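You operate a simulated robot arm through the tools that you are given. There is no shell and no other tool.

The job below is to be done with a simulated robot arm. You get a single attempt, and the scene is never put back.

TASK
Swap the clamped moulding for the one with teal ends.
Fine: the old one goes on the green mat; stop up to the new one, black knob at TIGHT.

It is judged by the outcome, as a careful person would: the job done as asked, and still so three seconds after it is handed in. It fails if anything else is knocked over, pushed out of place, dropped, spilled or broken.

THE ROBOT
A 7-joint arm with a two-finger parallel gripper, fixed in place. Base frame: the origin is on the floor under the middle of its stand, x ahead of it, y to its left, z up. Units: m, degrees, N and s.
It reaches about 1.247 m from its shoulder. Its first joint turns from -132.0 to 132.0 degrees. Payload 3.91 kg.
Tool frame: the origin (TCP) lies between the finger pads and is the grasp point; the fingertips stand 0.03 m ahead of it; z points along the fingers, y is the line along which they close. The gripper opens to 0.11 m. The fingers are 0.02 m wide and 0.01 m thick; the gripper's body (0.048 by 0.112 m) begins 0.055 m behind the TCP.
Orientation is that of the tool frame in the base frame, as a unit quaternion [x, y, z, w]. With the fingers straight down and closing along the base's y, the tool's x points along the base's -x, its y along +y and its z along -z.

THE INTERFACE
- The arm moves only by the tool play_rows. Its argument "targets" is a list of rows, each a list of 3 entries, a list of its own where there are three numbers: the shift along the tool's x, y, z in mm, then the turn, a rotation vector about the tool's x, y, z in degrees, then the finger opening in mm, from 0 to 110. In form: [[[x, y, z], [wx, wy, wz], grip], ...]. A call has 1 to 20 rows; each row is the pose to reach, as a shift and turn from the pose commanded when the call began, along the tool's axes at that moment. Each row takes 0.2 s and may step no farther than 0.05 m and 8.6 degrees from the row before; otherwise, or with a gripper value out of range, the whole call is refused. Where a pose cannot be reached the arm comes as near as it can. A force on the tool above 50 N (or 10 N above the force at the start of the call, whichever is more), or a blocked arm, ends the call early, and 0.2 s more pass. Each finger travels about 0.108 m/s and halts on what it meets, pressing with about 33 N; the grip force reading is that of the motor and also rises with nothing between the fingers. The clock runs only during rows and for 0.2 s after the last one: add rows that repeat a pose to give the fingers time. It gives the time, the measured TCP pose, the force on the tool (base axes), the opening and the grip force at its end, in the units of the frame above (readings bear some noise), with the torque about the TCP (base axes, N m) and any sound that the robot's microphone picked up.
- Cameras (640 x 400 px; columns grow to the right, rows downward): "scene" is fixed at [0.4004, 0.5014, 1.5227]; the picture's right is [-0.41, -0.91, 0.00], its down [-0.76, 0.35, -0.54] and it looks along [0.49, -0.22, -0.84] (base axes); focal length 318 px, centre (320, 200). "wrist" rides on the gripper at [0.072, 0.017, -0.103] in the tool frame; the picture's right is [-0.23, 0.97, 0.00], its down [-0.76, -0.18, -0.62] and it looks along [-0.61, -0.14, 0.78] (tool axes); focal length 222 px, centre (320, 200). There is no depth. A picture from a camera that has moved, and an enlarged one, comes with that camera's place and axes in the base frame and with its lens.
- camera(camera): a new picture of that camera. The clock stands still meanwhile.
- zoom(camera, box): a new picture of the part [left, top, right, bottom] of that camera's present view, enlarged. The clock stands still meanwhile.
- sign_off(): hands the job in; it is judged then, once.

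Nothing tells you positions but the pictures and the camera data. Unless the task says otherwise, let go and move clear before handing in.

The tools are called after "Emit:" as a command line: name --argument value ..., lists and objects as JSON in quotes. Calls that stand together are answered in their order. play_rows: Moves the arm, as the interface text tells. Its arguments: {"type":"object","properties":{"targets":{"type":"array"}},"required":["targets"]} The other tools are called the same way: camera (camera) takes a picture; zoom (camera, box) takes an enlarged picture of a part of a camera's view; sign_off () hands the job in.

At the start:

```text
time: 0.0
ee_pos: [0.4797, 0.3268, 1.2447]
ee_rot: [0.0, 1.0, 0.0, 0.0]
force: [-0.2, -0.8, -0.1]
moment: [0.04, -0.04, 0.02]
grip_width: 0.11
gripper_force: 0.1
```

scene: 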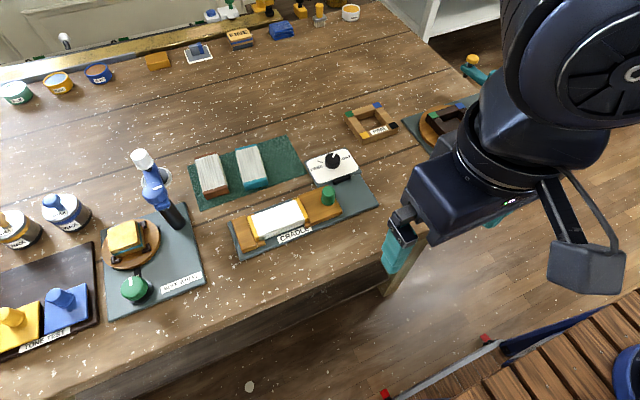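
wrist: 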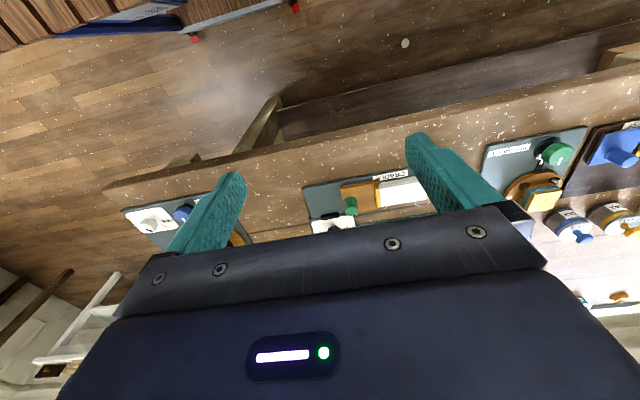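

I see a bench with a "CRADLE" fixture holding a white moulding, a green mat with two mouldings (one with brown ends, one with teal ends), and a black knob on a white dial. I'll take enlarged views first.

Emit:
zoom --camera "scene" --box '[180, 120, 400, 270]'

Emit:
zoom --camera "scene" --box '[290, 130, 390, 220]'

Emit:
zoom --camera "scene" --box '[220, 180, 350, 265]'

```text
2.67 times, centred on (290, 195) of scene
camera zoom: at [0.4004, 0.5014, 1.5227], right [-0.41, -0.91, 0.0], down [-0.76, 0.35, -0.54], along [0.49, -0.22, -0.84], focal length 848 px, centre (400, 213)
```

zoom: 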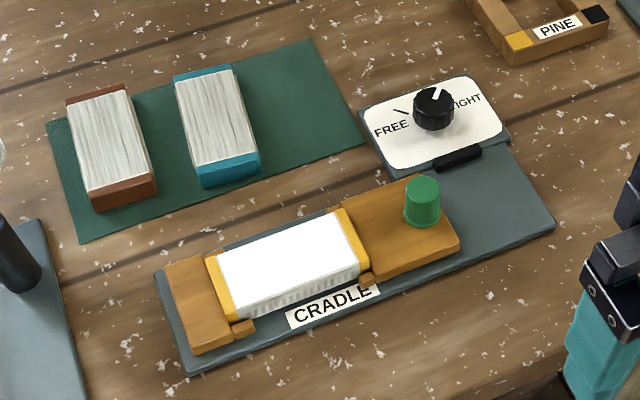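

```text
4.44 times, centred on (340, 175) of scene
camera zoom: at [0.4004, 0.5014, 1.5227], right [-0.41, -0.91, 0.0], down [-0.76, 0.35, -0.54], along [0.49, -0.22, -0.84], focal length 1413 px, centre (231, 311)
```

zoom: 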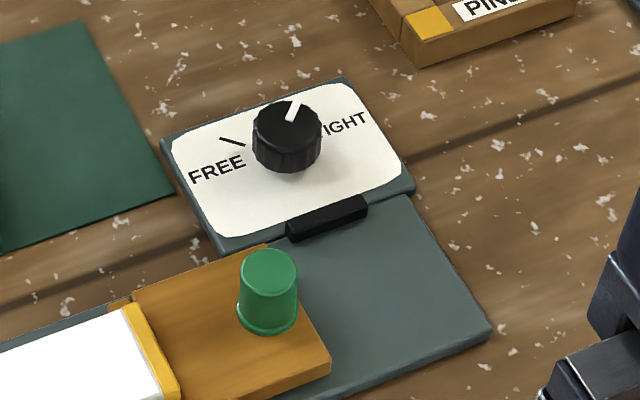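

```text
4.71 times, centred on (285, 222) of scene
camera zoom: at [0.4004, 0.5014, 1.5227], right [-0.41, -0.91, 0.0], down [-0.76, 0.35, -0.54], along [0.49, -0.22, -0.84], focal length 1496 px, centre (485, 94)
```

zoom: 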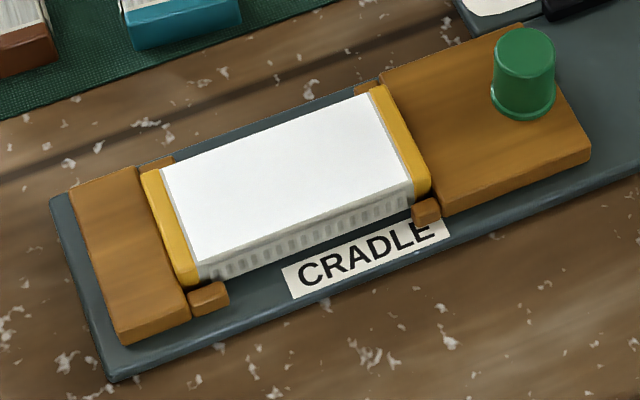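

The bench holds the cradle (movable wooden stop with the green knob, at about x 0.72, y 0.34, z 0.99), the mat beyond it and the black FREE/TIGHT knob. I'll move the arm level, high above the bench, to get views from other positions and triangulate.

Emit:
play_rows --targets '[[[-40, 0, 0], [0, 0, 0], 110], [[-80, 10, 0], [0, 0, 0], 110], [[-120, 20, 0], [0, 0, 0], 110], [[-160, 30, 0], [0, 0, 0], 110], [[-200, 40, 0], [0, 0, 0], 110], [[-220, 50, 0], [0, 0, 0], 110], [[-220, 50, 0], [0, 0, 0], 110]]'

Emit:
camera --camera "wrist"

Emit:
camera --camera "scene"

```text
time: 1.6
ee_pos: [0.7023, 0.378, 1.2442]
ee_rot: [0.0, 1.0, 0.0, 0.0]
force: [-0.6, 0.1, 0.6]
moment: [0.03, -0.01, 0.0]
grip_width: 0.1098
gripper_force: 0.2
```

```text
taken
camera wrist: at [0.6306, 0.3945, 1.3485], right [0.23, 0.97, 0.0], down [0.76, -0.18, 0.62], along [0.61, -0.14, -0.78], focal length 222 px, centre (320, 200)
```

wrist: 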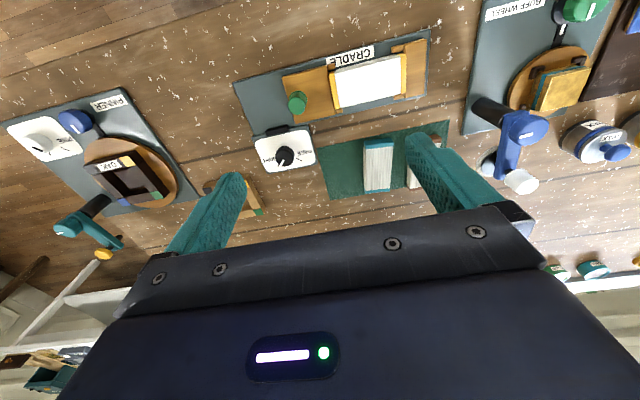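

```text
taken
```

scene: 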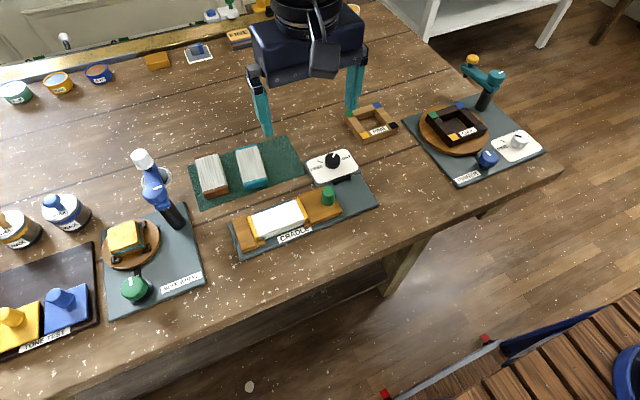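

Now the wrist camera sees the cradle, knob and mat clearly. I'll enlarge those areas to measure.

Emit:
zoom --camera "wrist" --box '[225, 25, 445, 205]'

Emit:
zoom --camera "wrist" --box '[240, 110, 340, 190]'

```text
2.22 times, centred on (335, 115) of wrist
camera zoom: at [0.6306, 0.3945, 1.3485], right [0.23, 0.97, 0.0], down [0.76, -0.18, 0.62], along [0.61, -0.14, -0.78], focal length 494 px, centre (287, 389)
```

zoom: 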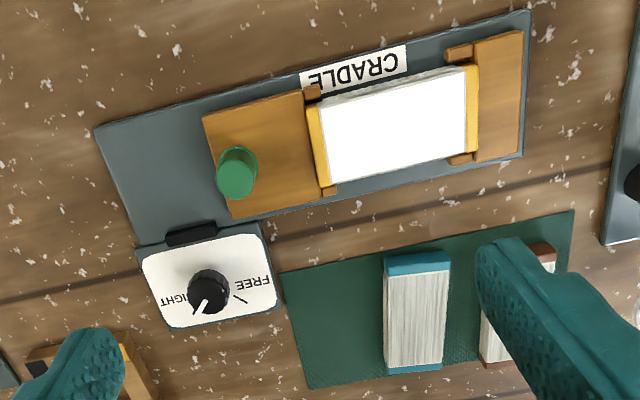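

```text
5.00 times, centred on (290, 150) of wrist
camera zoom: at [0.6306, 0.3945, 1.3485], right [0.23, 0.97, 0.0], down [0.76, -0.18, 0.62], along [0.61, -0.14, -0.78], focal length 1111 px, centre (470, 450)
```

zoom: 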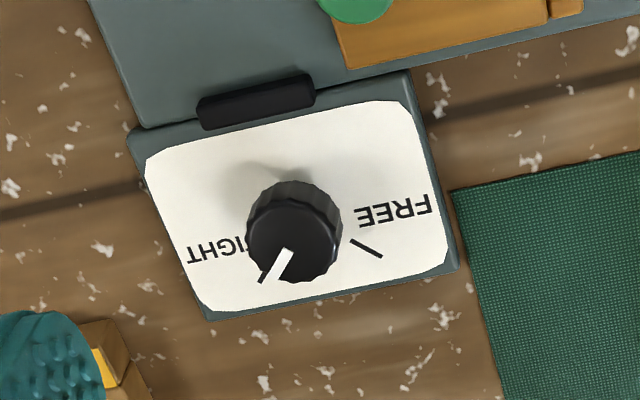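

I take the cradle as axis-aligned at about x 0.67–0.77, y 0.24–0.55, the clamped moulding at x 0.69–0.74, y 0.39–0.50, the mat at x 0.82–0.96, y 0.34–0.60, and the black knob near (0.80, 0.29), now pointing at TIGHT. I'll go lower for a closer look.

Emit:
play_rows --targets '[[[0, 0, 40], [0, 0, 0], 110], [[0, -10, 80], [0, 0, 0], 110], [[0, -20, 120], [0, 0, 0], 110], [[0, -20, 120], [0, 0, 0], 110]]'

Emit:
camera --camera "wrist"

Emit:
zoom --camera "wrist" --box '[180, 0, 500, 200]'

```text
time: 2.6
ee_pos: [0.7002, 0.3581, 1.1222]
ee_rot: [0.001, 1.0, 0.001, 0.0]
force: [-0.4, 0.7, 0.3]
moment: [0.03, 0.01, 0.02]
grip_width: 0.1101
gripper_force: 0.1
```

```text
taken
camera wrist: at [0.6288, 0.3753, 1.2262], right [0.23, 0.97, 0.0], down [0.76, -0.18, 0.62], along [0.61, -0.14, -0.78], focal length 222 px, centre (320, 200)
```

wrist: 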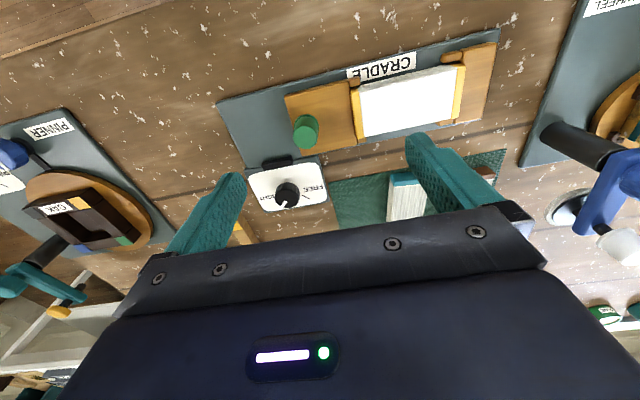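

```text
2.00 times, centred on (340, 100) of wrist
camera zoom: at [0.6288, 0.3753, 1.2262], right [0.23, 0.97, 0.0], down [0.76, -0.18, 0.62], along [0.61, -0.14, -0.78], focal length 444 px, centre (280, 400)
```

zoom: 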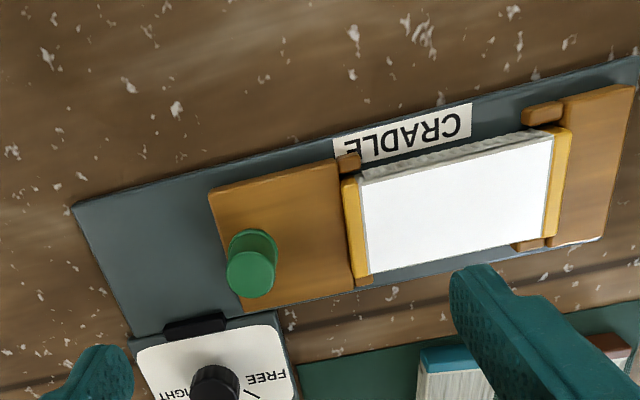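

I can see the fixture well from here. I'll zoom in on the dial and on the moulding to measure them.

Emit:
zoom --camera "wrist" --box '[240, 140, 340, 220]'

Emit:
zoom --camera "wrist" --box '[340, 30, 510, 140]'

Emit:
zoom --camera "wrist" --box '[270, 70, 370, 160]'

```text
5.00 times, centred on (290, 180) of wrist
camera zoom: at [0.6288, 0.3753, 1.2262], right [0.23, 0.97, 0.0], down [0.76, -0.18, 0.62], along [0.61, -0.14, -0.78], focal length 1111 px, centre (470, 300)
```

zoom: 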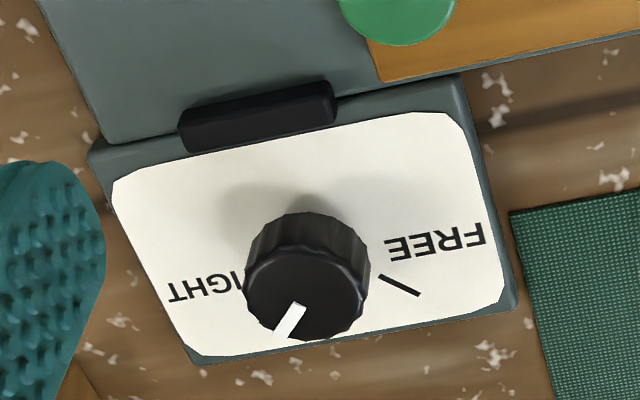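

```text
3.64 times, centred on (425, 85) of wrist
camera zoom: at [0.6288, 0.3753, 1.2262], right [0.23, 0.97, 0.0], down [0.76, -0.18, 0.62], along [0.61, -0.14, -0.78], focal length 808 px, centre (-62, 618)
```

zoom: 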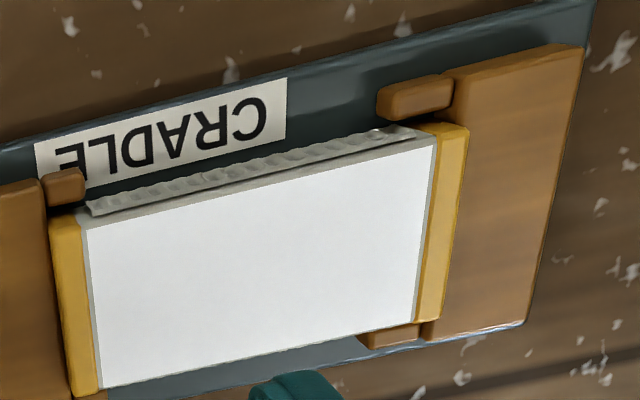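

```text
4.44 times, centred on (320, 115) of wrist
camera zoom: at [0.6288, 0.3753, 1.2262], right [0.23, 0.97, 0.0], down [0.76, -0.18, 0.62], along [0.61, -0.14, -0.78], focal length 987 px, centre (320, 578)
```

zoom: 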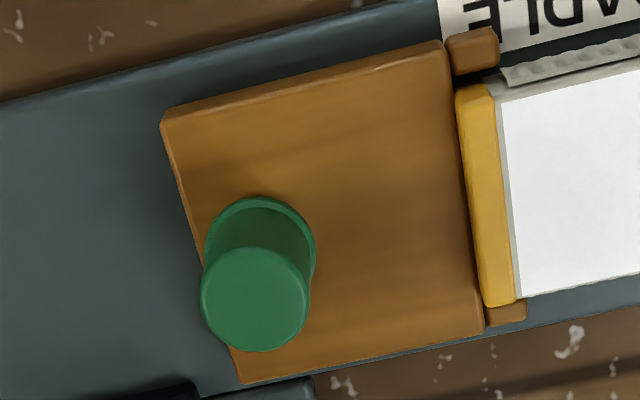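

The black knob sits at about (0.808, 0.286) with its top near z 0.98. Its pointer is at TIGHT (about −45° in base axes) and FREE is at about +45°, so the knob turns 90° counter-clockwise from above. I'll hover over the knob with the gripper yawed −45° and check alignment.

Emit:
play_rows --targets '[[[-18, -12, 0], [0, 0, 7.5], 80], [[-36, -24, 0], [0, 0, 15], 70], [[-54, -36, 0], [0, 0, 22.5], 70], [[-72, -48, 0], [0, 0, 30], 70], [[-90, -60, 0], [0, 0, 37.5], 70], [[-107, -72, 0], [0, 0, 45], 70], [[-107, -72, 25], [0, 0, 45], 70], [[-107, -72, 50], [0, 0, 45], 70], [[-107, -72, 50], [0, 0, 45], 70]]'

Emit:
camera --camera "wrist"

Emit:
camera --camera "scene"

```text
time: 4.6
ee_pos: [0.806, 0.2844, 1.0734]
ee_rot: [0.383, 0.924, 0.0, 0.001]
force: [0.6, 0.3, 0.2]
moment: [0.02, -0.01, 0.0]
grip_width: 0.07
gripper_force: 0.0
```

```text
taken
camera wrist: at [0.7671, 0.3485, 1.1769], right [0.85, 0.53, 0.0], down [0.41, -0.66, 0.62], along [0.33, -0.53, -0.78], focal length 222 px, centre (320, 200)
```

wrist: 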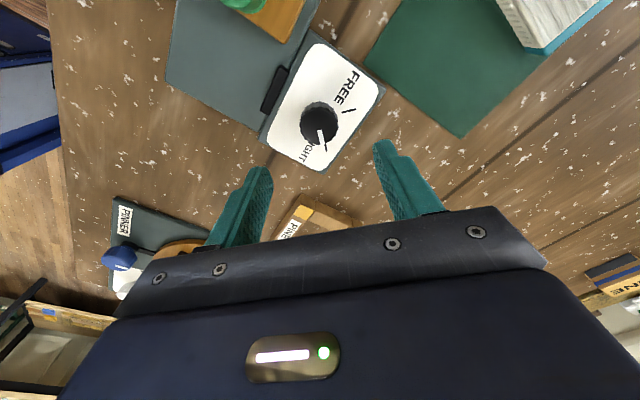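

```text
taken
```

scene: 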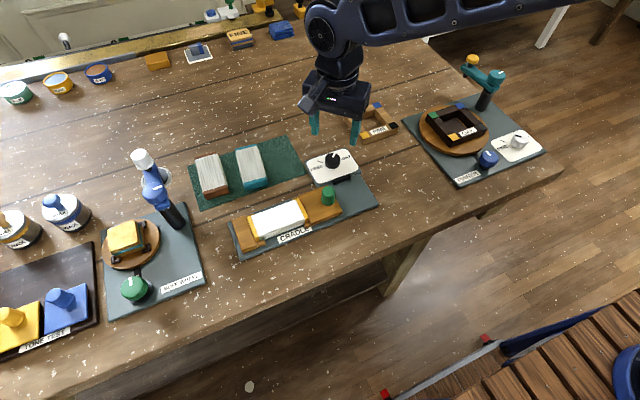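

The gripper is over the knob; I'll zoom in to check centring and see which tick the pointer is on.

Emit:
zoom --camera "wrist" --box '[255, 70, 395, 180]'

Emit:
zoom --camera "scene" --box '[290, 100, 390, 200]'

```text
3.64 times, centred on (325, 125) of wrist
camera zoom: at [0.7671, 0.3485, 1.1769], right [0.85, 0.53, 0.0], down [0.41, -0.66, 0.62], along [0.33, -0.53, -0.78], focal length 808 px, centre (302, 473)
```

zoom: 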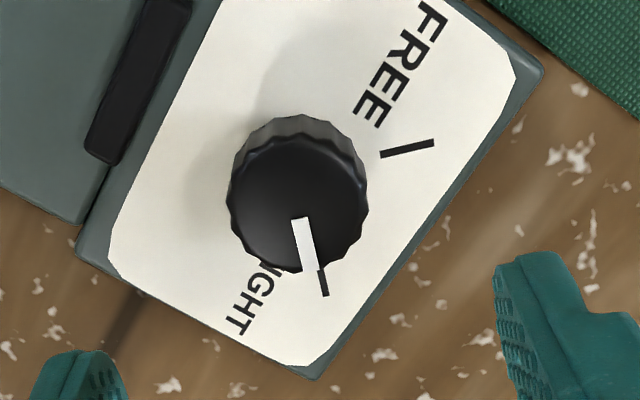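

```text
4.00 times, centred on (340, 150) of scene
camera zoom: at [0.4004, 0.5014, 1.5227], right [-0.41, -0.91, 0.0], down [-0.76, 0.35, -0.54], along [0.49, -0.22, -0.84], focal length 1272 px, centre (240, 400)
```

zoom: 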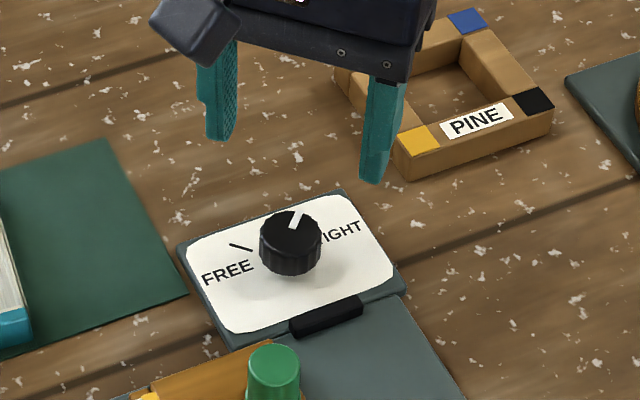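

The pointer is on the TIGHT tick and the knob is centred between the fingers within about 2 mm. I'll shift slightly and descend part-way, watching the force.

Emit:
play_rows --targets '[[[1.5, -1, 20], [0, 0, 0], 65], [[1.5, -1, 40], [0, 0, 0], 60], [[1.5, -1, 55], [0, 0, 0], 60], [[1.5, -1, 66], [0, 0, 0], 60], [[1.5, -1, 66], [0, 0, 0], 60]]'

Emit:
camera --camera "wrist"

Emit:
zoom --camera "scene" --box '[290, 110, 370, 200]'

```text
time: 5.8
ee_pos: [0.8056, 0.2858, 1.0064]
ee_rot: [0.382, 0.924, -0.001, 0.0]
force: [0.0, 0.3, 0.9]
moment: [-0.02, 0.01, 0.0]
grip_width: 0.0601
gripper_force: 0.0
```

```text
taken
camera wrist: at [0.7658, 0.3488, 1.1109], right [0.85, 0.53, 0.0], down [0.41, -0.66, 0.62], along [0.33, -0.53, -0.78], focal length 222 px, centre (320, 200)
```

wrist: 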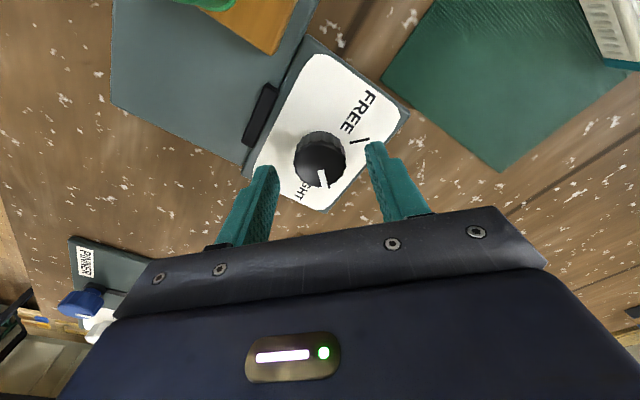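

```text
4.44 times, centred on (330, 155) of scene
camera zoom: at [0.4004, 0.5014, 1.5227], right [-0.41, -0.91, 0.0], down [-0.76, 0.35, -0.54], along [0.49, -0.22, -0.84], focal length 1413 px, centre (276, 400)
```

zoom: 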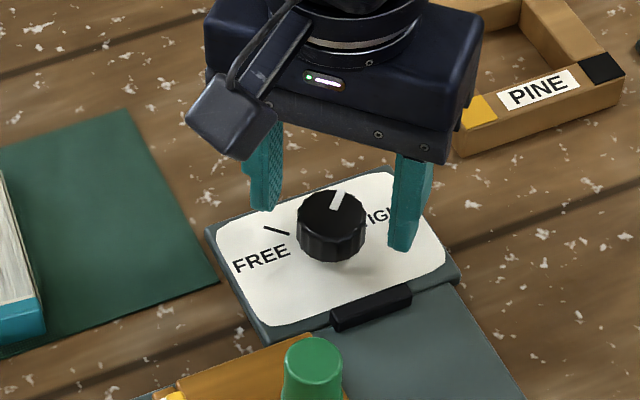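

The fingertips are now roughly level with the top of the knob. I'll zoom the wrist view to check the depth and centring.

Emit:
zoom --camera "wrist" --box '[235, 105, 415, 225]'

```text
3.33 times, centred on (325, 165) of wrist
camera zoom: at [0.7658, 0.3488, 1.1109], right [0.85, 0.53, 0.0], down [0.41, -0.66, 0.62], along [0.33, -0.53, -0.78], focal length 740 px, centre (303, 317)
```

zoom: 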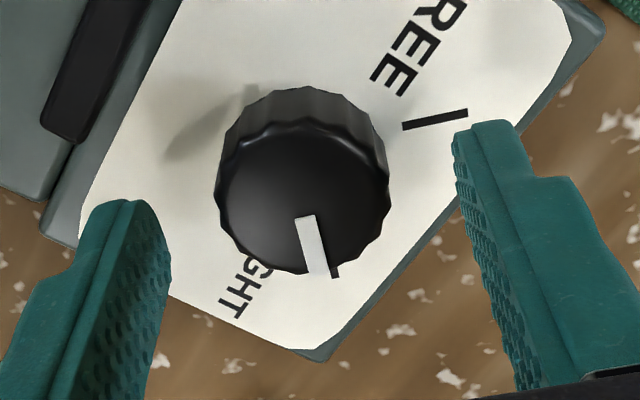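

The knob top is at z≈0.980, the dial plate at ≈0.960, and it is well centred. I'll descend 14 mm so the tips straddle the knob, then close.

Emit:
play_rows --targets '[[[0, 0, 7], [0, 0, 0], 60], [[0, 0, 13.5], [0, 0, 0], 60], [[0, 0, 13.5], [0, 0, 0], 60], [[0, 0, 13.5], [0, 0, 0], 25], [[0, 0, 13.5], [0, 0, 0], 25], [[0, 0, 13.5], [0, 0, 0], 25]]'

Emit:
camera --camera "wrist"

```text
time: 7.2
ee_pos: [0.8041, 0.285, 0.9939]
ee_rot: [0.382, 0.924, 0.0, -0.001]
force: [10.2, 7.2, -4.7]
moment: [-0.01, -0.52, -0.02]
grip_width: 0.0338
gripper_force: 44.6
```

```text
taken
camera wrist: at [0.766, 0.3491, 1.0978], right [0.85, 0.53, 0.0], down [0.41, -0.66, 0.62], along [0.33, -0.53, -0.78], focal length 222 px, centre (320, 200)
```

wrist: 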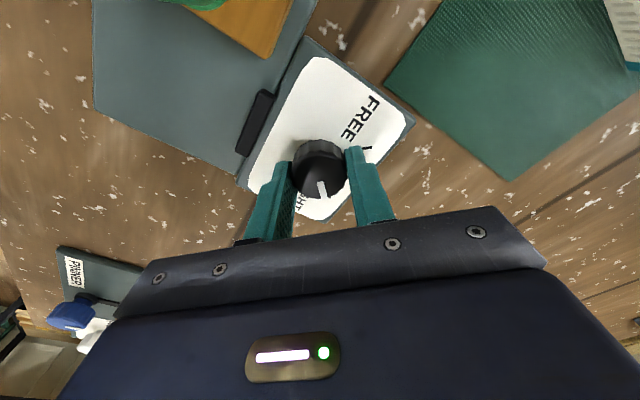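

The knob is gripped (33.8 mm), with a slight sideways load of about 12 N along the closing direction. I'll nudge to relieve this and begin turning toward FREE.

Emit:
play_rows --targets '[[[0, 1, 0], [0, 0, 0], 25], [[0, 1, 0], [0, 0, -5], 25], [[0, 1, 0], [0, 0, -10], 25]]'

```text
time: 8.0
ee_pos: [0.8046, 0.2844, 0.9944]
ee_rot: [0.3, 0.954, -0.001, 0.0]
force: [-2.9, 3.0, -7.9]
moment: [0.31, -0.13, -0.02]
grip_width: 0.0337
gripper_force: 45.4
```

The load is small and the gripper has turned 10°. I'll continue to the full 90°.

Emit:
play_rows --targets '[[[0, 0, 0], [0, 0, -7], 25], [[0, 0, 0], [0, 0, -14], 25], [[0, 0, 0], [0, 0, -21], 25], [[0, 0, 0], [0, 0, -28], 25], [[0, 0, 0], [0, 0, -35], 25], [[0, 0, 0], [0, 0, -42], 25]]'

Emit:
camera --camera "wrist"

```text
time: 9.4
ee_pos: [0.806, 0.2879, 0.9942]
ee_rot: [-0.063, 0.998, 0.0, 0.0]
force: [4.8, 19.3, -21.0]
moment: [0.52, -1.06, -0.05]
grip_width: 0.0336
gripper_force: 45.1
```

```text
taken
camera wrist: at [0.732, 0.2954, 1.0979], right [0.1, 0.99, 0.0], down [0.78, -0.08, 0.62], along [0.62, -0.06, -0.78], focal length 222 px, centre (320, 200)
```

wrist: 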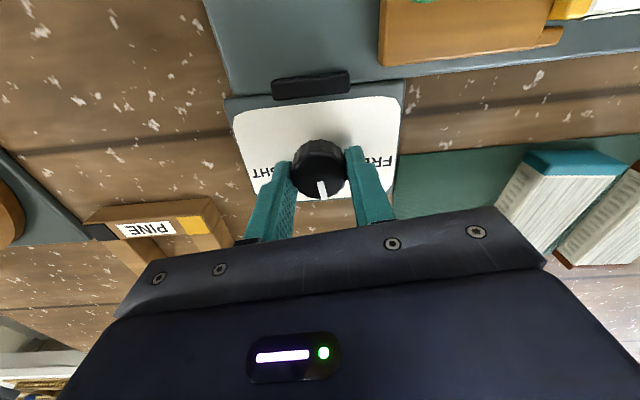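

The knob follows the gripper; some side load (19 N) and downward load have built up, so I'll relieve them as I turn the remaining 38°.

Emit:
play_rows --targets '[[[0, 1.5, 1], [0, 0, 0], 25], [[0, 1.5, 1], [0, 0, -7], 25], [[0, 1.5, 1], [0, 0, -14], 25]]'

```text
time: 10.2
ee_pos: [0.8052, 0.288, 0.9938]
ee_rot: [-0.183, 0.983, 0.0, 0.0]
force: [2.1, 10.3, -1.0]
moment: [-0.05, 1.05, -0.02]
grip_width: 0.034
gripper_force: 45.0
```

Emit:
play_rows --targets '[[[0, 0.8, 0], [0, 0, -6], 25], [[0, 0.8, 0], [0, 0, -12], 25], [[0, 0.8, 0], [0, 0, -18], 25], [[0, 0.8, 0], [0, 0, -24], 25]]'

Emit:
camera --camera "wrist"

Emit:
zoom --camera "wrist" --box '[235, 105, 415, 225]'

```text
time: 11.2
ee_pos: [0.8056, 0.2881, 0.9943]
ee_rot: [-0.383, 0.924, 0.0, 0.002]
force: [2.8, 9.7, 2.1]
moment: [0.77, -0.5, -0.21]
grip_width: 0.0337
gripper_force: 45.4
```

```text
taken
camera wrist: at [0.7421, 0.2494, 1.0979], right [-0.53, 0.85, 0.0], down [0.66, 0.41, 0.62], along [0.53, 0.33, -0.78], focal length 222 px, centre (320, 200)
```

wrist: 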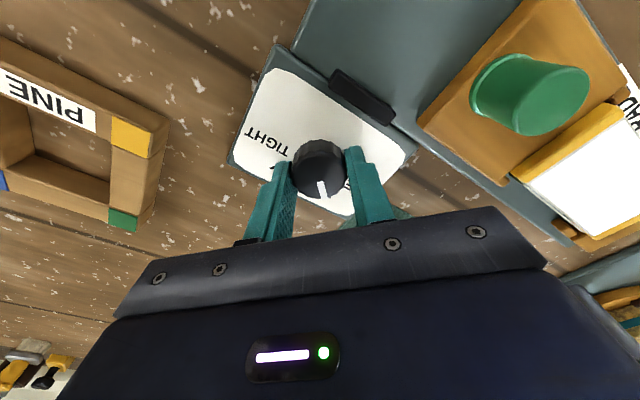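

```text
3.33 times, centred on (325, 165) of wrist
camera zoom: at [0.7421, 0.2494, 1.0979], right [-0.53, 0.85, 0.0], down [0.66, 0.41, 0.62], along [0.53, 0.33, -0.78], focal length 740 px, centre (303, 317)
```

zoom: 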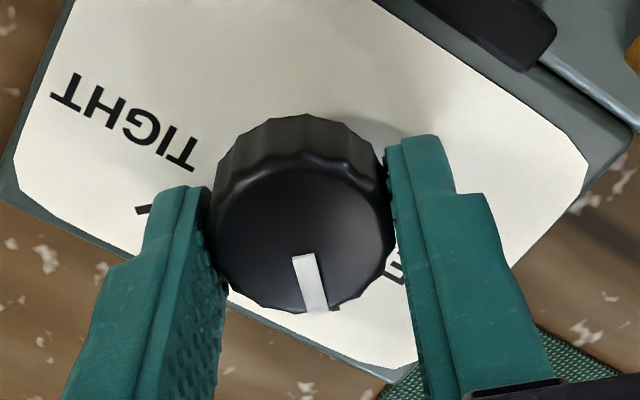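

The pointer now sits on the FREE tick. I'll release the knob and rise.

Emit:
play_rows --targets '[[[0, 0, 0], [0, 0, 0], 60], [[0, 0, 0], [0, 0, 0], 60], [[0, 0, -20], [0, 0, 0], 60], [[0, 0, -45], [0, 0, 0], 60], [[0, 0, -70], [0, 0, 0], 60], [[0, 0, -70], [0, 0, 0], 60]]'

Emit:
camera --camera "wrist"

Emit:
zoom --camera "wrist" --box '[235, 70, 415, 190]'

Emit:
zoom --camera "scene" --box '[180, 120, 400, 270]'

```text
time: 12.6
ee_pos: [0.8054, 0.2877, 1.0651]
ee_rot: [-0.382, 0.924, 0.0, 0.0]
force: [0.1, -0.6, -0.5]
moment: [0.0, 0.02, 0.0]
grip_width: 0.0599
gripper_force: 0.1
```

```text
taken
camera wrist: at [0.7425, 0.249, 1.1688], right [-0.53, 0.85, 0.0], down [0.66, 0.41, 0.62], along [0.53, 0.33, -0.78], focal length 222 px, centre (320, 200)
```

wrist: 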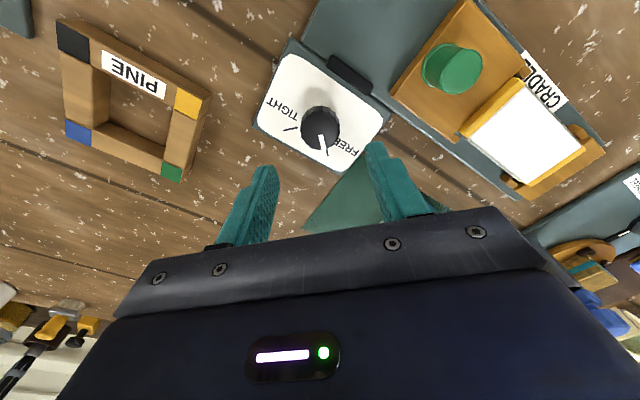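

```text
3.33 times, centred on (325, 130) of wrist
camera zoom: at [0.7425, 0.249, 1.1688], right [-0.53, 0.85, 0.0], down [0.66, 0.41, 0.62], along [0.53, 0.33, -0.78], focal length 740 px, centre (303, 433)
```

zoom: 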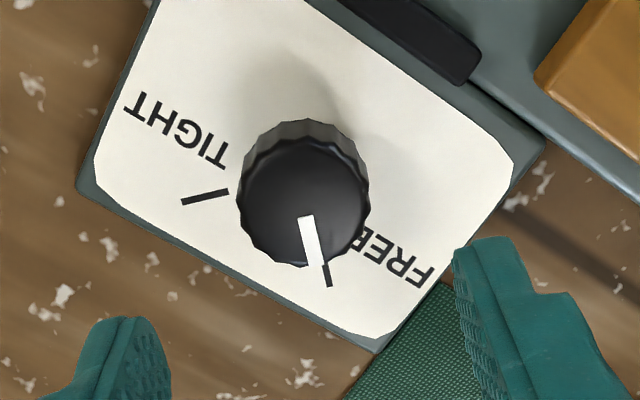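

```text
2.67 times, centred on (290, 195) of scene
camera zoom: at [0.4004, 0.5014, 1.5227], right [-0.41, -0.91, 0.0], down [-0.76, 0.35, -0.54], along [0.49, -0.22, -0.84], focal length 848 px, centre (400, 213)
```

zoom: 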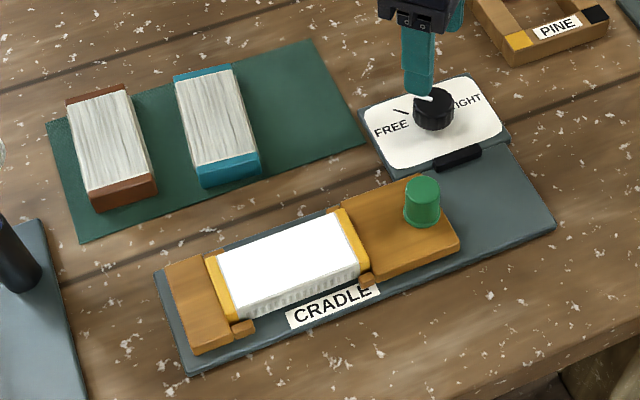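

The knob now clearly points at FREE. Next is the green-handled sliding stop at about (0.716, 0.340); I'll hover over it with the fingers closing along y.

Emit:
play_rows --targets '[[[5, 16, -20], [0, 0, 7.5], 60], [[9, 33, -20], [0, 0, 15], 60], [[14, 50, -20], [0, 0, 22.5], 60], [[18, 67, -20], [0, 0, 30], 60], [[23, 84, -20], [0, 0, 37.5], 60], [[27, 101, -20], [0, 0, 45], 60], [[27, 101, -20], [0, 0, 45], 60]]'

Emit:
camera --camera "wrist"

Emit:
zoom --camera "wrist" --box '[235, 70, 415, 190]'

```text
time: 14.2
ee_pos: [0.7134, 0.3395, 1.0833]
ee_rot: [0.001, 1.0, 0.0, 0.0]
force: [0.8, -0.6, -0.1]
moment: [0.01, -0.01, 0.01]
grip_width: 0.0597
gripper_force: 0.1
```

```text
taken
camera wrist: at [0.6422, 0.3578, 1.1877], right [0.23, 0.97, 0.0], down [0.76, -0.18, 0.62], along [0.61, -0.14, -0.78], focal length 222 px, centre (320, 200)
```

wrist: 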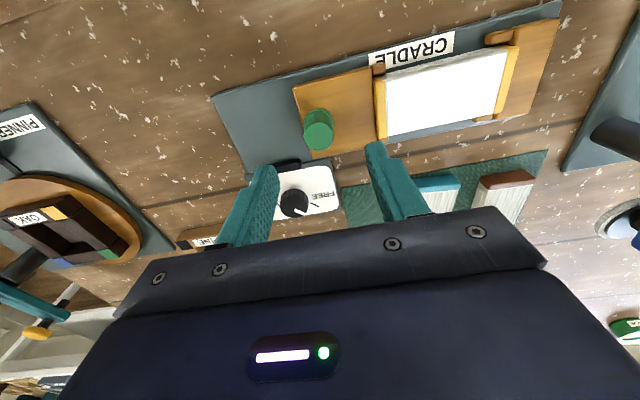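

```text
3.33 times, centred on (325, 130) of wrist
camera zoom: at [0.6422, 0.3578, 1.1877], right [0.23, 0.97, 0.0], down [0.76, -0.18, 0.62], along [0.61, -0.14, -0.78], focal length 740 px, centre (303, 433)
```

zoom: 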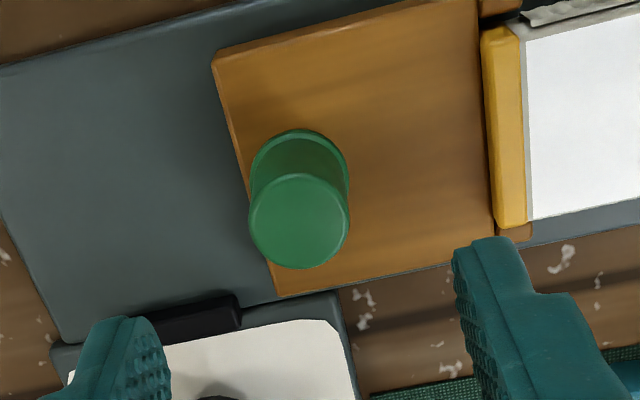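

The green knob (about 25 mm wide, top near z 1.005) is centred within 2 mm. I'll descend around it without closing yet, then grip it.

Emit:
play_rows --targets '[[[-2, -1.5, 25], [0, 0, 0], 50], [[-2, -1.5, 50], [0, 0, 0], 50], [[-2, -1.5, 70], [0, 0, 0], 50], [[-2, -1.5, 76], [0, 0, 0], 50], [[-2, -1.5, 76], [0, 0, 0], 50]]'

Emit:
camera --camera "wrist"

Emit:
zoom --camera "scene" --box '[220, 140, 400, 260]'

```text
time: 15.4
ee_pos: [0.716, 0.3398, 1.0069]
ee_rot: [0.0, 1.0, 0.0, 0.0]
force: [-0.5, -0.2, -0.2]
moment: [-0.05, 0.03, 0.03]
grip_width: 0.0502
gripper_force: 0.1
```

```text
taken
camera wrist: at [0.6448, 0.3571, 1.1115], right [0.23, 0.97, 0.0], down [0.76, -0.18, 0.62], along [0.61, -0.14, -0.78], focal length 222 px, centre (320, 200)
```

wrist: 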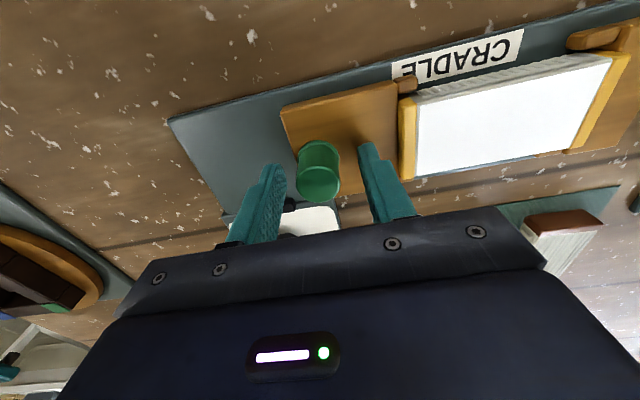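

```text
3.33 times, centred on (310, 200) of scene
camera zoom: at [0.4004, 0.5014, 1.5227], right [-0.41, -0.91, 0.0], down [-0.76, 0.35, -0.54], along [0.49, -0.22, -0.84], focal length 1060 px, centre (353, 200)
```

zoom: 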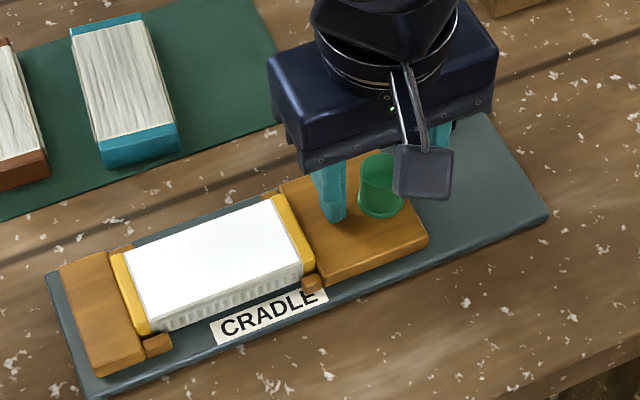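

The green knob is between the fingers. I'll close on it.

Emit:
play_rows --targets '[[[0, 0, 0], [0, 0, 0], 15], [[0, 0, 0], [0, 0, 0], 15], [[0, 0, 0], [0, 0, 0], 15]]'

```text
time: 16.2
ee_pos: [0.7163, 0.3404, 1.0069]
ee_rot: [0.0, 1.0, 0.0, 0.001]
force: [-1.5, -9.1, 0.5]
moment: [0.33, 0.0, -0.01]
grip_width: 0.0253
gripper_force: 45.1
```

Gripped at 25.3 mm. Now I'll slide the stop back (−y) slowly, watching the force.

Emit:
play_rows --targets '[[[0, -2, 0], [0, 0, 0], 15], [[0, -5, 0], [0, 0, 0], 15]]'

Emit:
camera --camera "wrist"

```text
time: 16.8
ee_pos: [0.7165, 0.3324, 1.0081]
ee_rot: [0.0, 1.0, 0.0, 0.001]
force: [4.0, 1.2, -5.0]
moment: [-0.38, -1.23, 0.13]
grip_width: 0.0254
gripper_force: 45.2
```

```text
taken
camera wrist: at [0.6448, 0.3516, 1.1115], right [0.23, 0.97, 0.0], down [0.76, -0.18, 0.62], along [0.61, -0.14, -0.78], focal length 222 px, centre (320, 200)
```

wrist: 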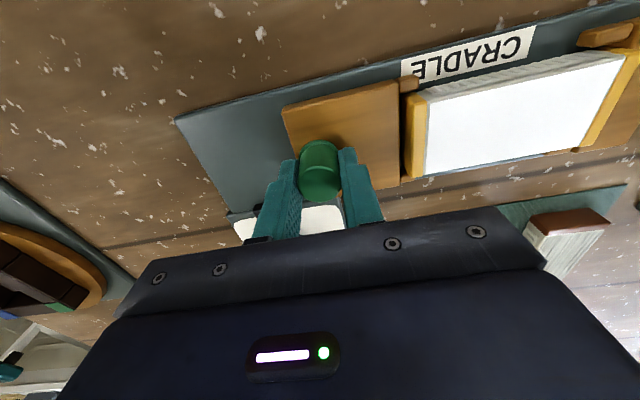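

The stop slides freely and a gap has opened at the moulding. I'll retract about 20 mm more.

Emit:
play_rows --targets '[[[0, -5, 0], [0, 0, 0], 15], [[0, -10, 0], [0, 0, 0], 15], [[0, -15, 0], [0, 0, 0], 15], [[0, -20, 0], [0, 0, 0], 15], [[0, -20, 0], [0, 0, 0], 15]]'

Emit:
camera --camera "wrist"

Emit:
zoom --camera "scene" --box '[220, 140, 400, 260]'

```text
time: 18.0
ee_pos: [0.7173, 0.3133, 1.0076]
ee_rot: [0.0, 1.0, 0.0, 0.0]
force: [5.6, 0.6, -7.4]
moment: [0.4, 0.16, -0.04]
grip_width: 0.0252
gripper_force: 45.0
```

```text
taken
camera wrist: at [0.6449, 0.3314, 1.1116], right [0.23, 0.97, 0.0], down [0.76, -0.18, 0.62], along [0.61, -0.14, -0.78], focal length 222 px, centre (320, 200)
```

wrist: 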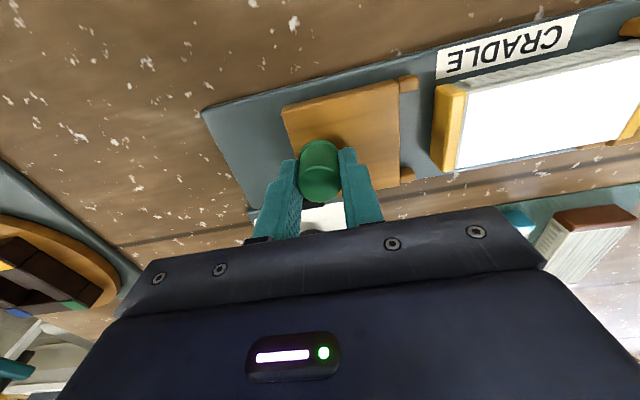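

```text
3.33 times, centred on (310, 200) of scene
camera zoom: at [0.4004, 0.5014, 1.5227], right [-0.41, -0.91, 0.0], down [-0.76, 0.35, -0.54], along [0.49, -0.22, -0.84], focal length 1060 px, centre (353, 200)
```

zoom: 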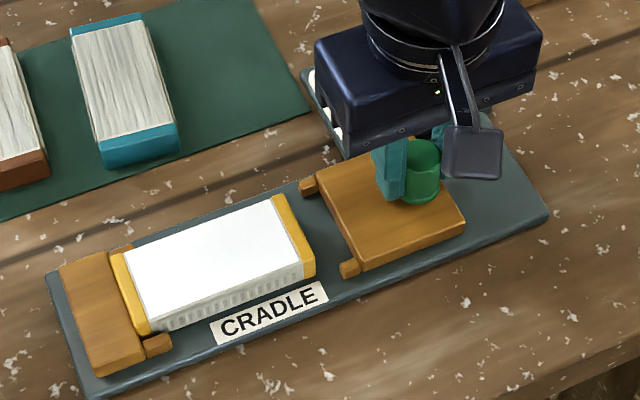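

The stop is retracted about 25 mm and the moulding is free. I'll release the green knob and rise, then head over the old moulding with the gripper turned 90°.

Emit:
play_rows --targets '[[[0, 0, 0], [0, 0, 0], 50], [[0, 0, 0], [0, 0, 0], 50], [[0, 0, -25], [0, 0, 0], 50], [[0, 0, -50], [0, 0, 0], 60], [[0, 0, -90], [0, 0, 0], 80], [[0, 0, -90], [0, 0, 0], 90]]'

Emit:
camera --camera "wrist"

```text
time: 19.4
ee_pos: [0.7161, 0.3156, 1.0987]
ee_rot: [0.001, 1.0, 0.0, -0.001]
force: [0.3, -0.8, -0.6]
moment: [0.02, -0.01, -0.04]
grip_width: 0.09
gripper_force: 0.0
```

```text
taken
camera wrist: at [0.6445, 0.3329, 1.2028], right [0.23, 0.97, 0.0], down [0.76, -0.18, 0.62], along [0.61, -0.14, -0.78], focal length 222 px, centre (320, 200)
```

wrist: 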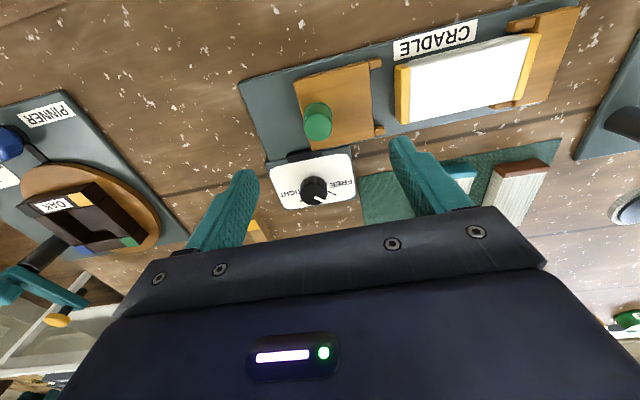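

I'll move over the old moulding (centre about 0.716, 0.448) while turning the gripper −90° so the fingers close along x.

Emit:
play_rows --targets '[[[0, 13, 0], [0, 0, 8], 90], [[0, 26, 0], [0, 0, 16], 90], [[0, 39, 0], [0, 0, 24], 90], [[0, 52, 0], [0, 0, 32], 90], [[0, 65, 0], [0, 0, 40], 90], [[0, 78, 0], [0, 0, 48], 90], [[1, 91, 0], [0, 0, 56], 90], [[1, 104, 0], [0, 0, 64], 90], [[1, 117, 0], [0, 0, 72], 90], [[1, 130, 0], [0, 0, 80], 90], [[1, 133, 0], [0, 0, 87], 90], [[1, 133, 0], [0, 0, 90], 90], [[1, 133, 0], [0, 0, 90], 90]]'

Emit:
camera --camera "wrist"

Emit:
zoom --camera "wrist" --box '[200, 40, 440, 200]'

Emit:
camera --camera "scene"

```text
time: 22.2
ee_pos: [0.7159, 0.4473, 1.0985]
ee_rot: [0.707, 0.707, 0.0, 0.0]
force: [0.5, 0.0, 0.2]
moment: [0.03, 0.01, 0.01]
grip_width: 0.0899
gripper_force: 0.0
```

```text
taken
camera wrist: at [0.7326, 0.5199, 1.2016], right [0.97, -0.23, 0.0], down [-0.18, -0.76, 0.62], along [-0.14, -0.61, -0.78], focal length 222 px, centre (320, 200)
```

wrist: 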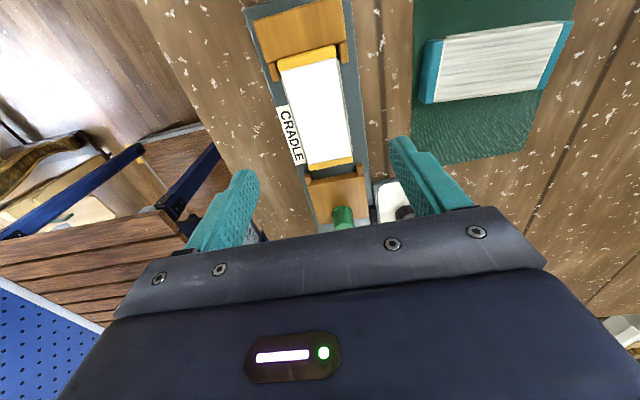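

```text
2.50 times, centred on (320, 120) of wrist
camera zoom: at [0.7326, 0.5199, 1.2016], right [0.97, -0.23, 0.0], down [-0.18, -0.76, 0.62], along [-0.14, -0.61, -0.78], focal length 555 px, centre (320, 400)
```

zoom: 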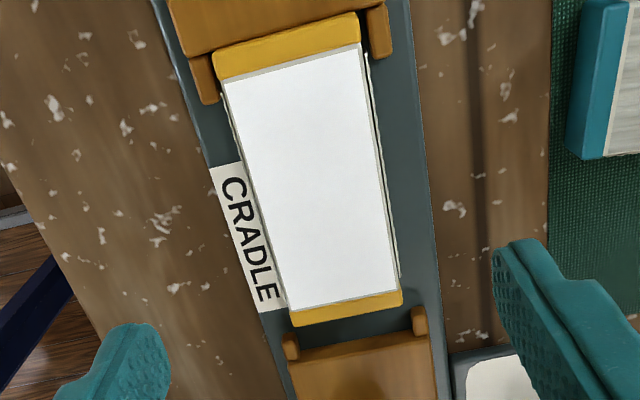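

```text
taken
```

scene: 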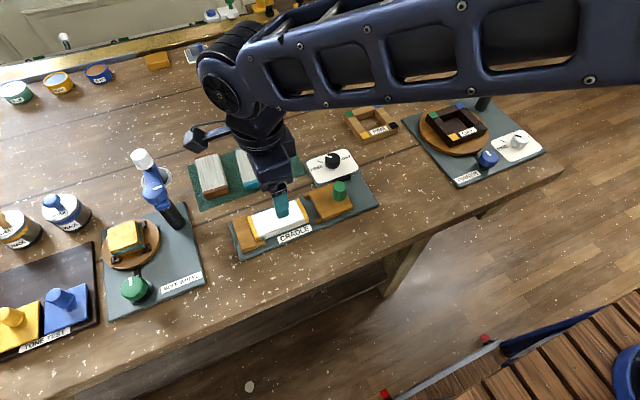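

The old moulding is centred under the tool within 1 mm, about 110 × 50 mm with its top at z≈0.982. I'll descend with fingers either side and stop with the tips about 10 mm above the base plate.

Emit:
play_rows --targets '[[[0, 0, 30], [0, 0, 0], 80], [[0, 0, 60], [0, 0, 0], 75], [[0, 0, 85], [0, 0, 0], 75], [[0, 0, 100], [0, 0, 0], 75], [[0, 0, 109], [0, 0, 0], 75], [[0, 0, 109], [0, 0, 0], 75]]'

Emit:
camera --camera "wrist"

Emit:
zoom --camera "scene" --box '[220, 160, 380, 270]'

```text
time: 23.6
ee_pos: [0.7153, 0.4459, 0.9904]
ee_rot: [0.708, 0.706, 0.001, 0.0]
force: [-0.6, -0.5, 2.7]
moment: [-0.04, 0.13, 0.01]
grip_width: 0.0748
gripper_force: 0.1
```

```text
taken
camera wrist: at [0.7334, 0.519, 1.0938], right [0.97, -0.23, 0.0], down [-0.18, -0.76, 0.62], along [-0.14, -0.61, -0.78], focal length 222 px, centre (320, 200)
```

wrist: 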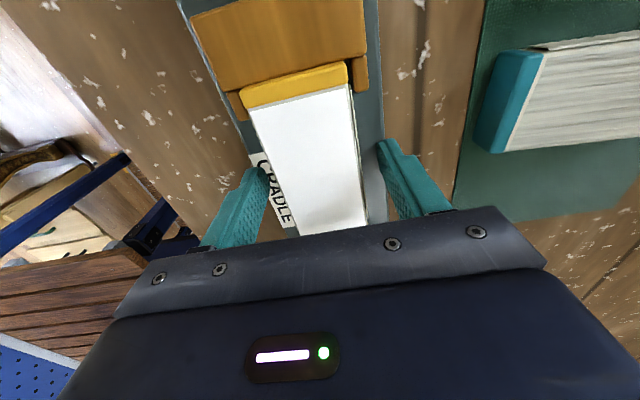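

```text
3.64 times, centred on (300, 215) of scene
camera zoom: at [0.4004, 0.5014, 1.5227], right [-0.41, -0.91, 0.0], down [-0.76, 0.35, -0.54], along [0.49, -0.22, -0.84], focal length 1156 px, centre (393, 146)
```

zoom: 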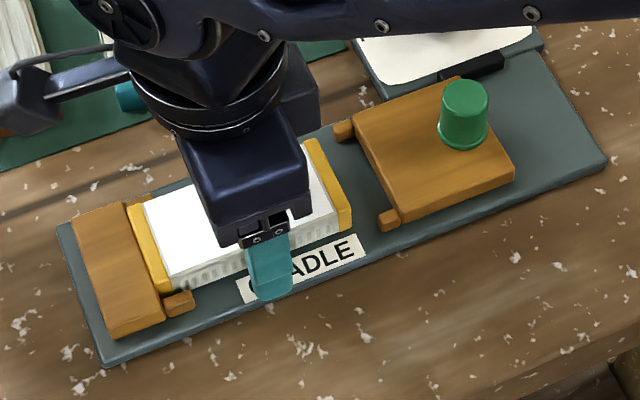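

There is a slight upward force (2.7 N), so the tips may just be touching the base plate. I'll lift 2 mm, then close on the moulding.

Emit:
play_rows --targets '[[[0, 0, -2], [0, 0, 0], 75], [[0, 0, -2], [0, 0, 0], 75]]'

```text
time: 24.2
ee_pos: [0.7157, 0.4464, 0.993]
ee_rot: [0.707, 0.707, 0.0, -0.001]
force: [0.2, 0.5, -0.3]
moment: [-0.04, 0.02, 0.01]
grip_width: 0.0749
gripper_force: 0.1
```

Contact confirmed the base plate is at z≈0.960. I'm now clear of it; closing on the moulding.

Emit:
play_rows --targets '[[[0, 0, 0], [0, 0, 0], 60], [[0, 0, 0], [0, 0, 0], 40], [[0, 0, 0], [0, 0, 0], 40], [[0, 0, 0], [0, 0, 0], 40]]'

Emit:
camera --camera "wrist"

```text
time: 25.2
ee_pos: [0.7166, 0.4472, 0.991]
ee_rot: [0.707, 0.708, 0.0, 0.0]
force: [0.7, 0.5, -0.6]
moment: [-0.01, 0.0, -0.01]
grip_width: 0.0489
gripper_force: 33.0
```

```text
taken
camera wrist: at [0.7332, 0.5193, 1.0953], right [0.97, -0.23, 0.0], down [-0.18, -0.76, 0.62], along [-0.14, -0.61, -0.78], focal length 222 px, centre (320, 200)
```

wrist: 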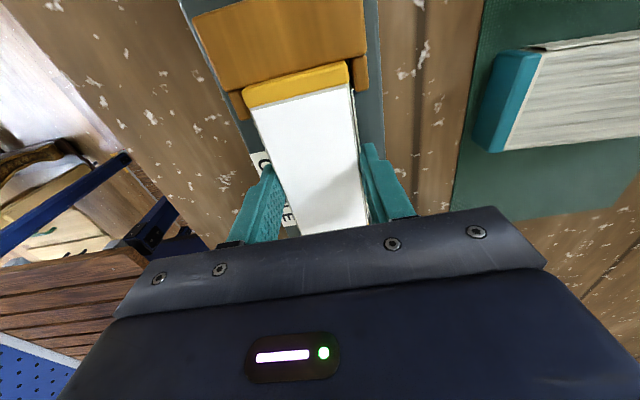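

Gripped cleanly at 48.9 mm with no side load. I'll lift straight up slowly.

Emit:
play_rows --targets '[[[0, 0, -4], [0, 0, 0], 40], [[0, 0, -10], [0, 0, 0], 40], [[0, 0, -20], [0, 0, 0], 40], [[0, 0, -40], [0, 0, 0], 40], [[0, 0, -70], [0, 0, 0], 40], [[0, 0, -100], [0, 0, 0], 40], [[0, 0, -100], [0, 0, 0], 40]]'

Emit:
camera --camera "wrist"

Emit:
camera --camera "scene"

```text
time: 26.8
ee_pos: [0.7157, 0.4469, 1.0902]
ee_rot: [0.708, 0.707, 0.0, 0.0]
force: [0.3, -0.2, -0.6]
moment: [0.01, 0.0, 0.01]
grip_width: 0.0492
gripper_force: 33.0
```

```text
taken
camera wrist: at [0.7334, 0.5198, 1.1929], right [0.97, -0.23, 0.0], down [-0.18, -0.76, 0.62], along [-0.14, -0.61, -0.78], focal length 222 px, centre (320, 200)
```

wrist: 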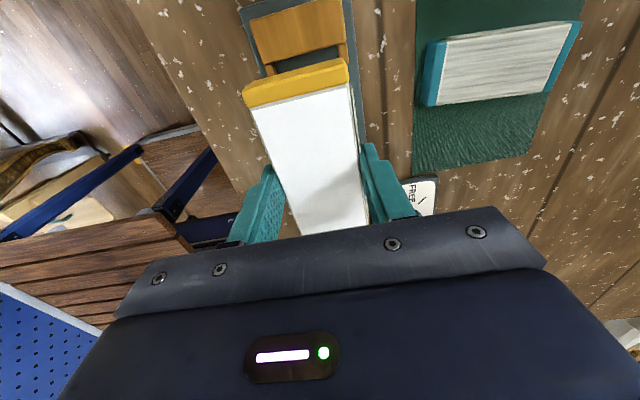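

```text
taken
```

scene: 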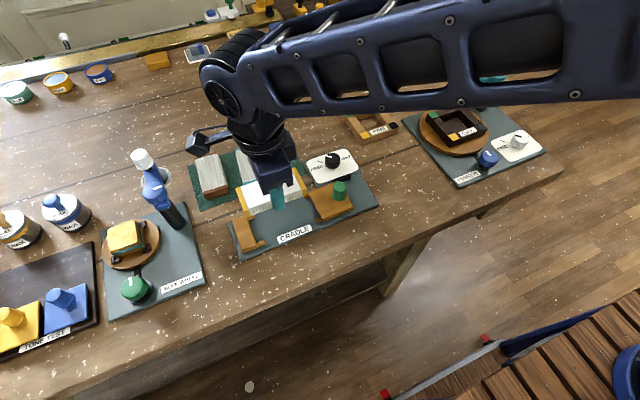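

The old moulding is lifted and level. Now I'll look closely at the mat to choose the drop spot on its free (−y) side and measure the teal-ended one.

Emit:
zoom --camera "wrist" --box '[390, 0, 610, 190]'

Emit:
zoom --camera "scene" --box '[180, 125, 320, 220]'

```text
2.11 times, centred on (500, 95) of wrist
camera zoom: at [0.7334, 0.5198, 1.1929], right [0.97, -0.23, 0.0], down [-0.18, -0.76, 0.62], along [-0.14, -0.61, -0.78], focal length 468 px, centre (-59, 421)
```

zoom: 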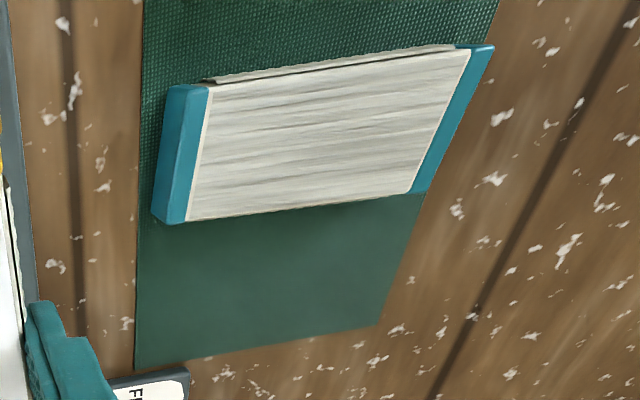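

```text
4.21 times, centred on (250, 172) of scene
camera zoom: at [0.4004, 0.5014, 1.5227], right [-0.41, -0.91, 0.0], down [-0.76, 0.35, -0.54], along [0.49, -0.22, -0.84], focal length 1339 px, centre (615, 316)
```

zoom: 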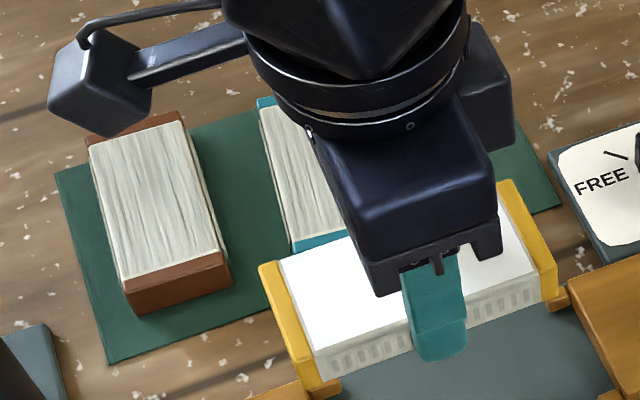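

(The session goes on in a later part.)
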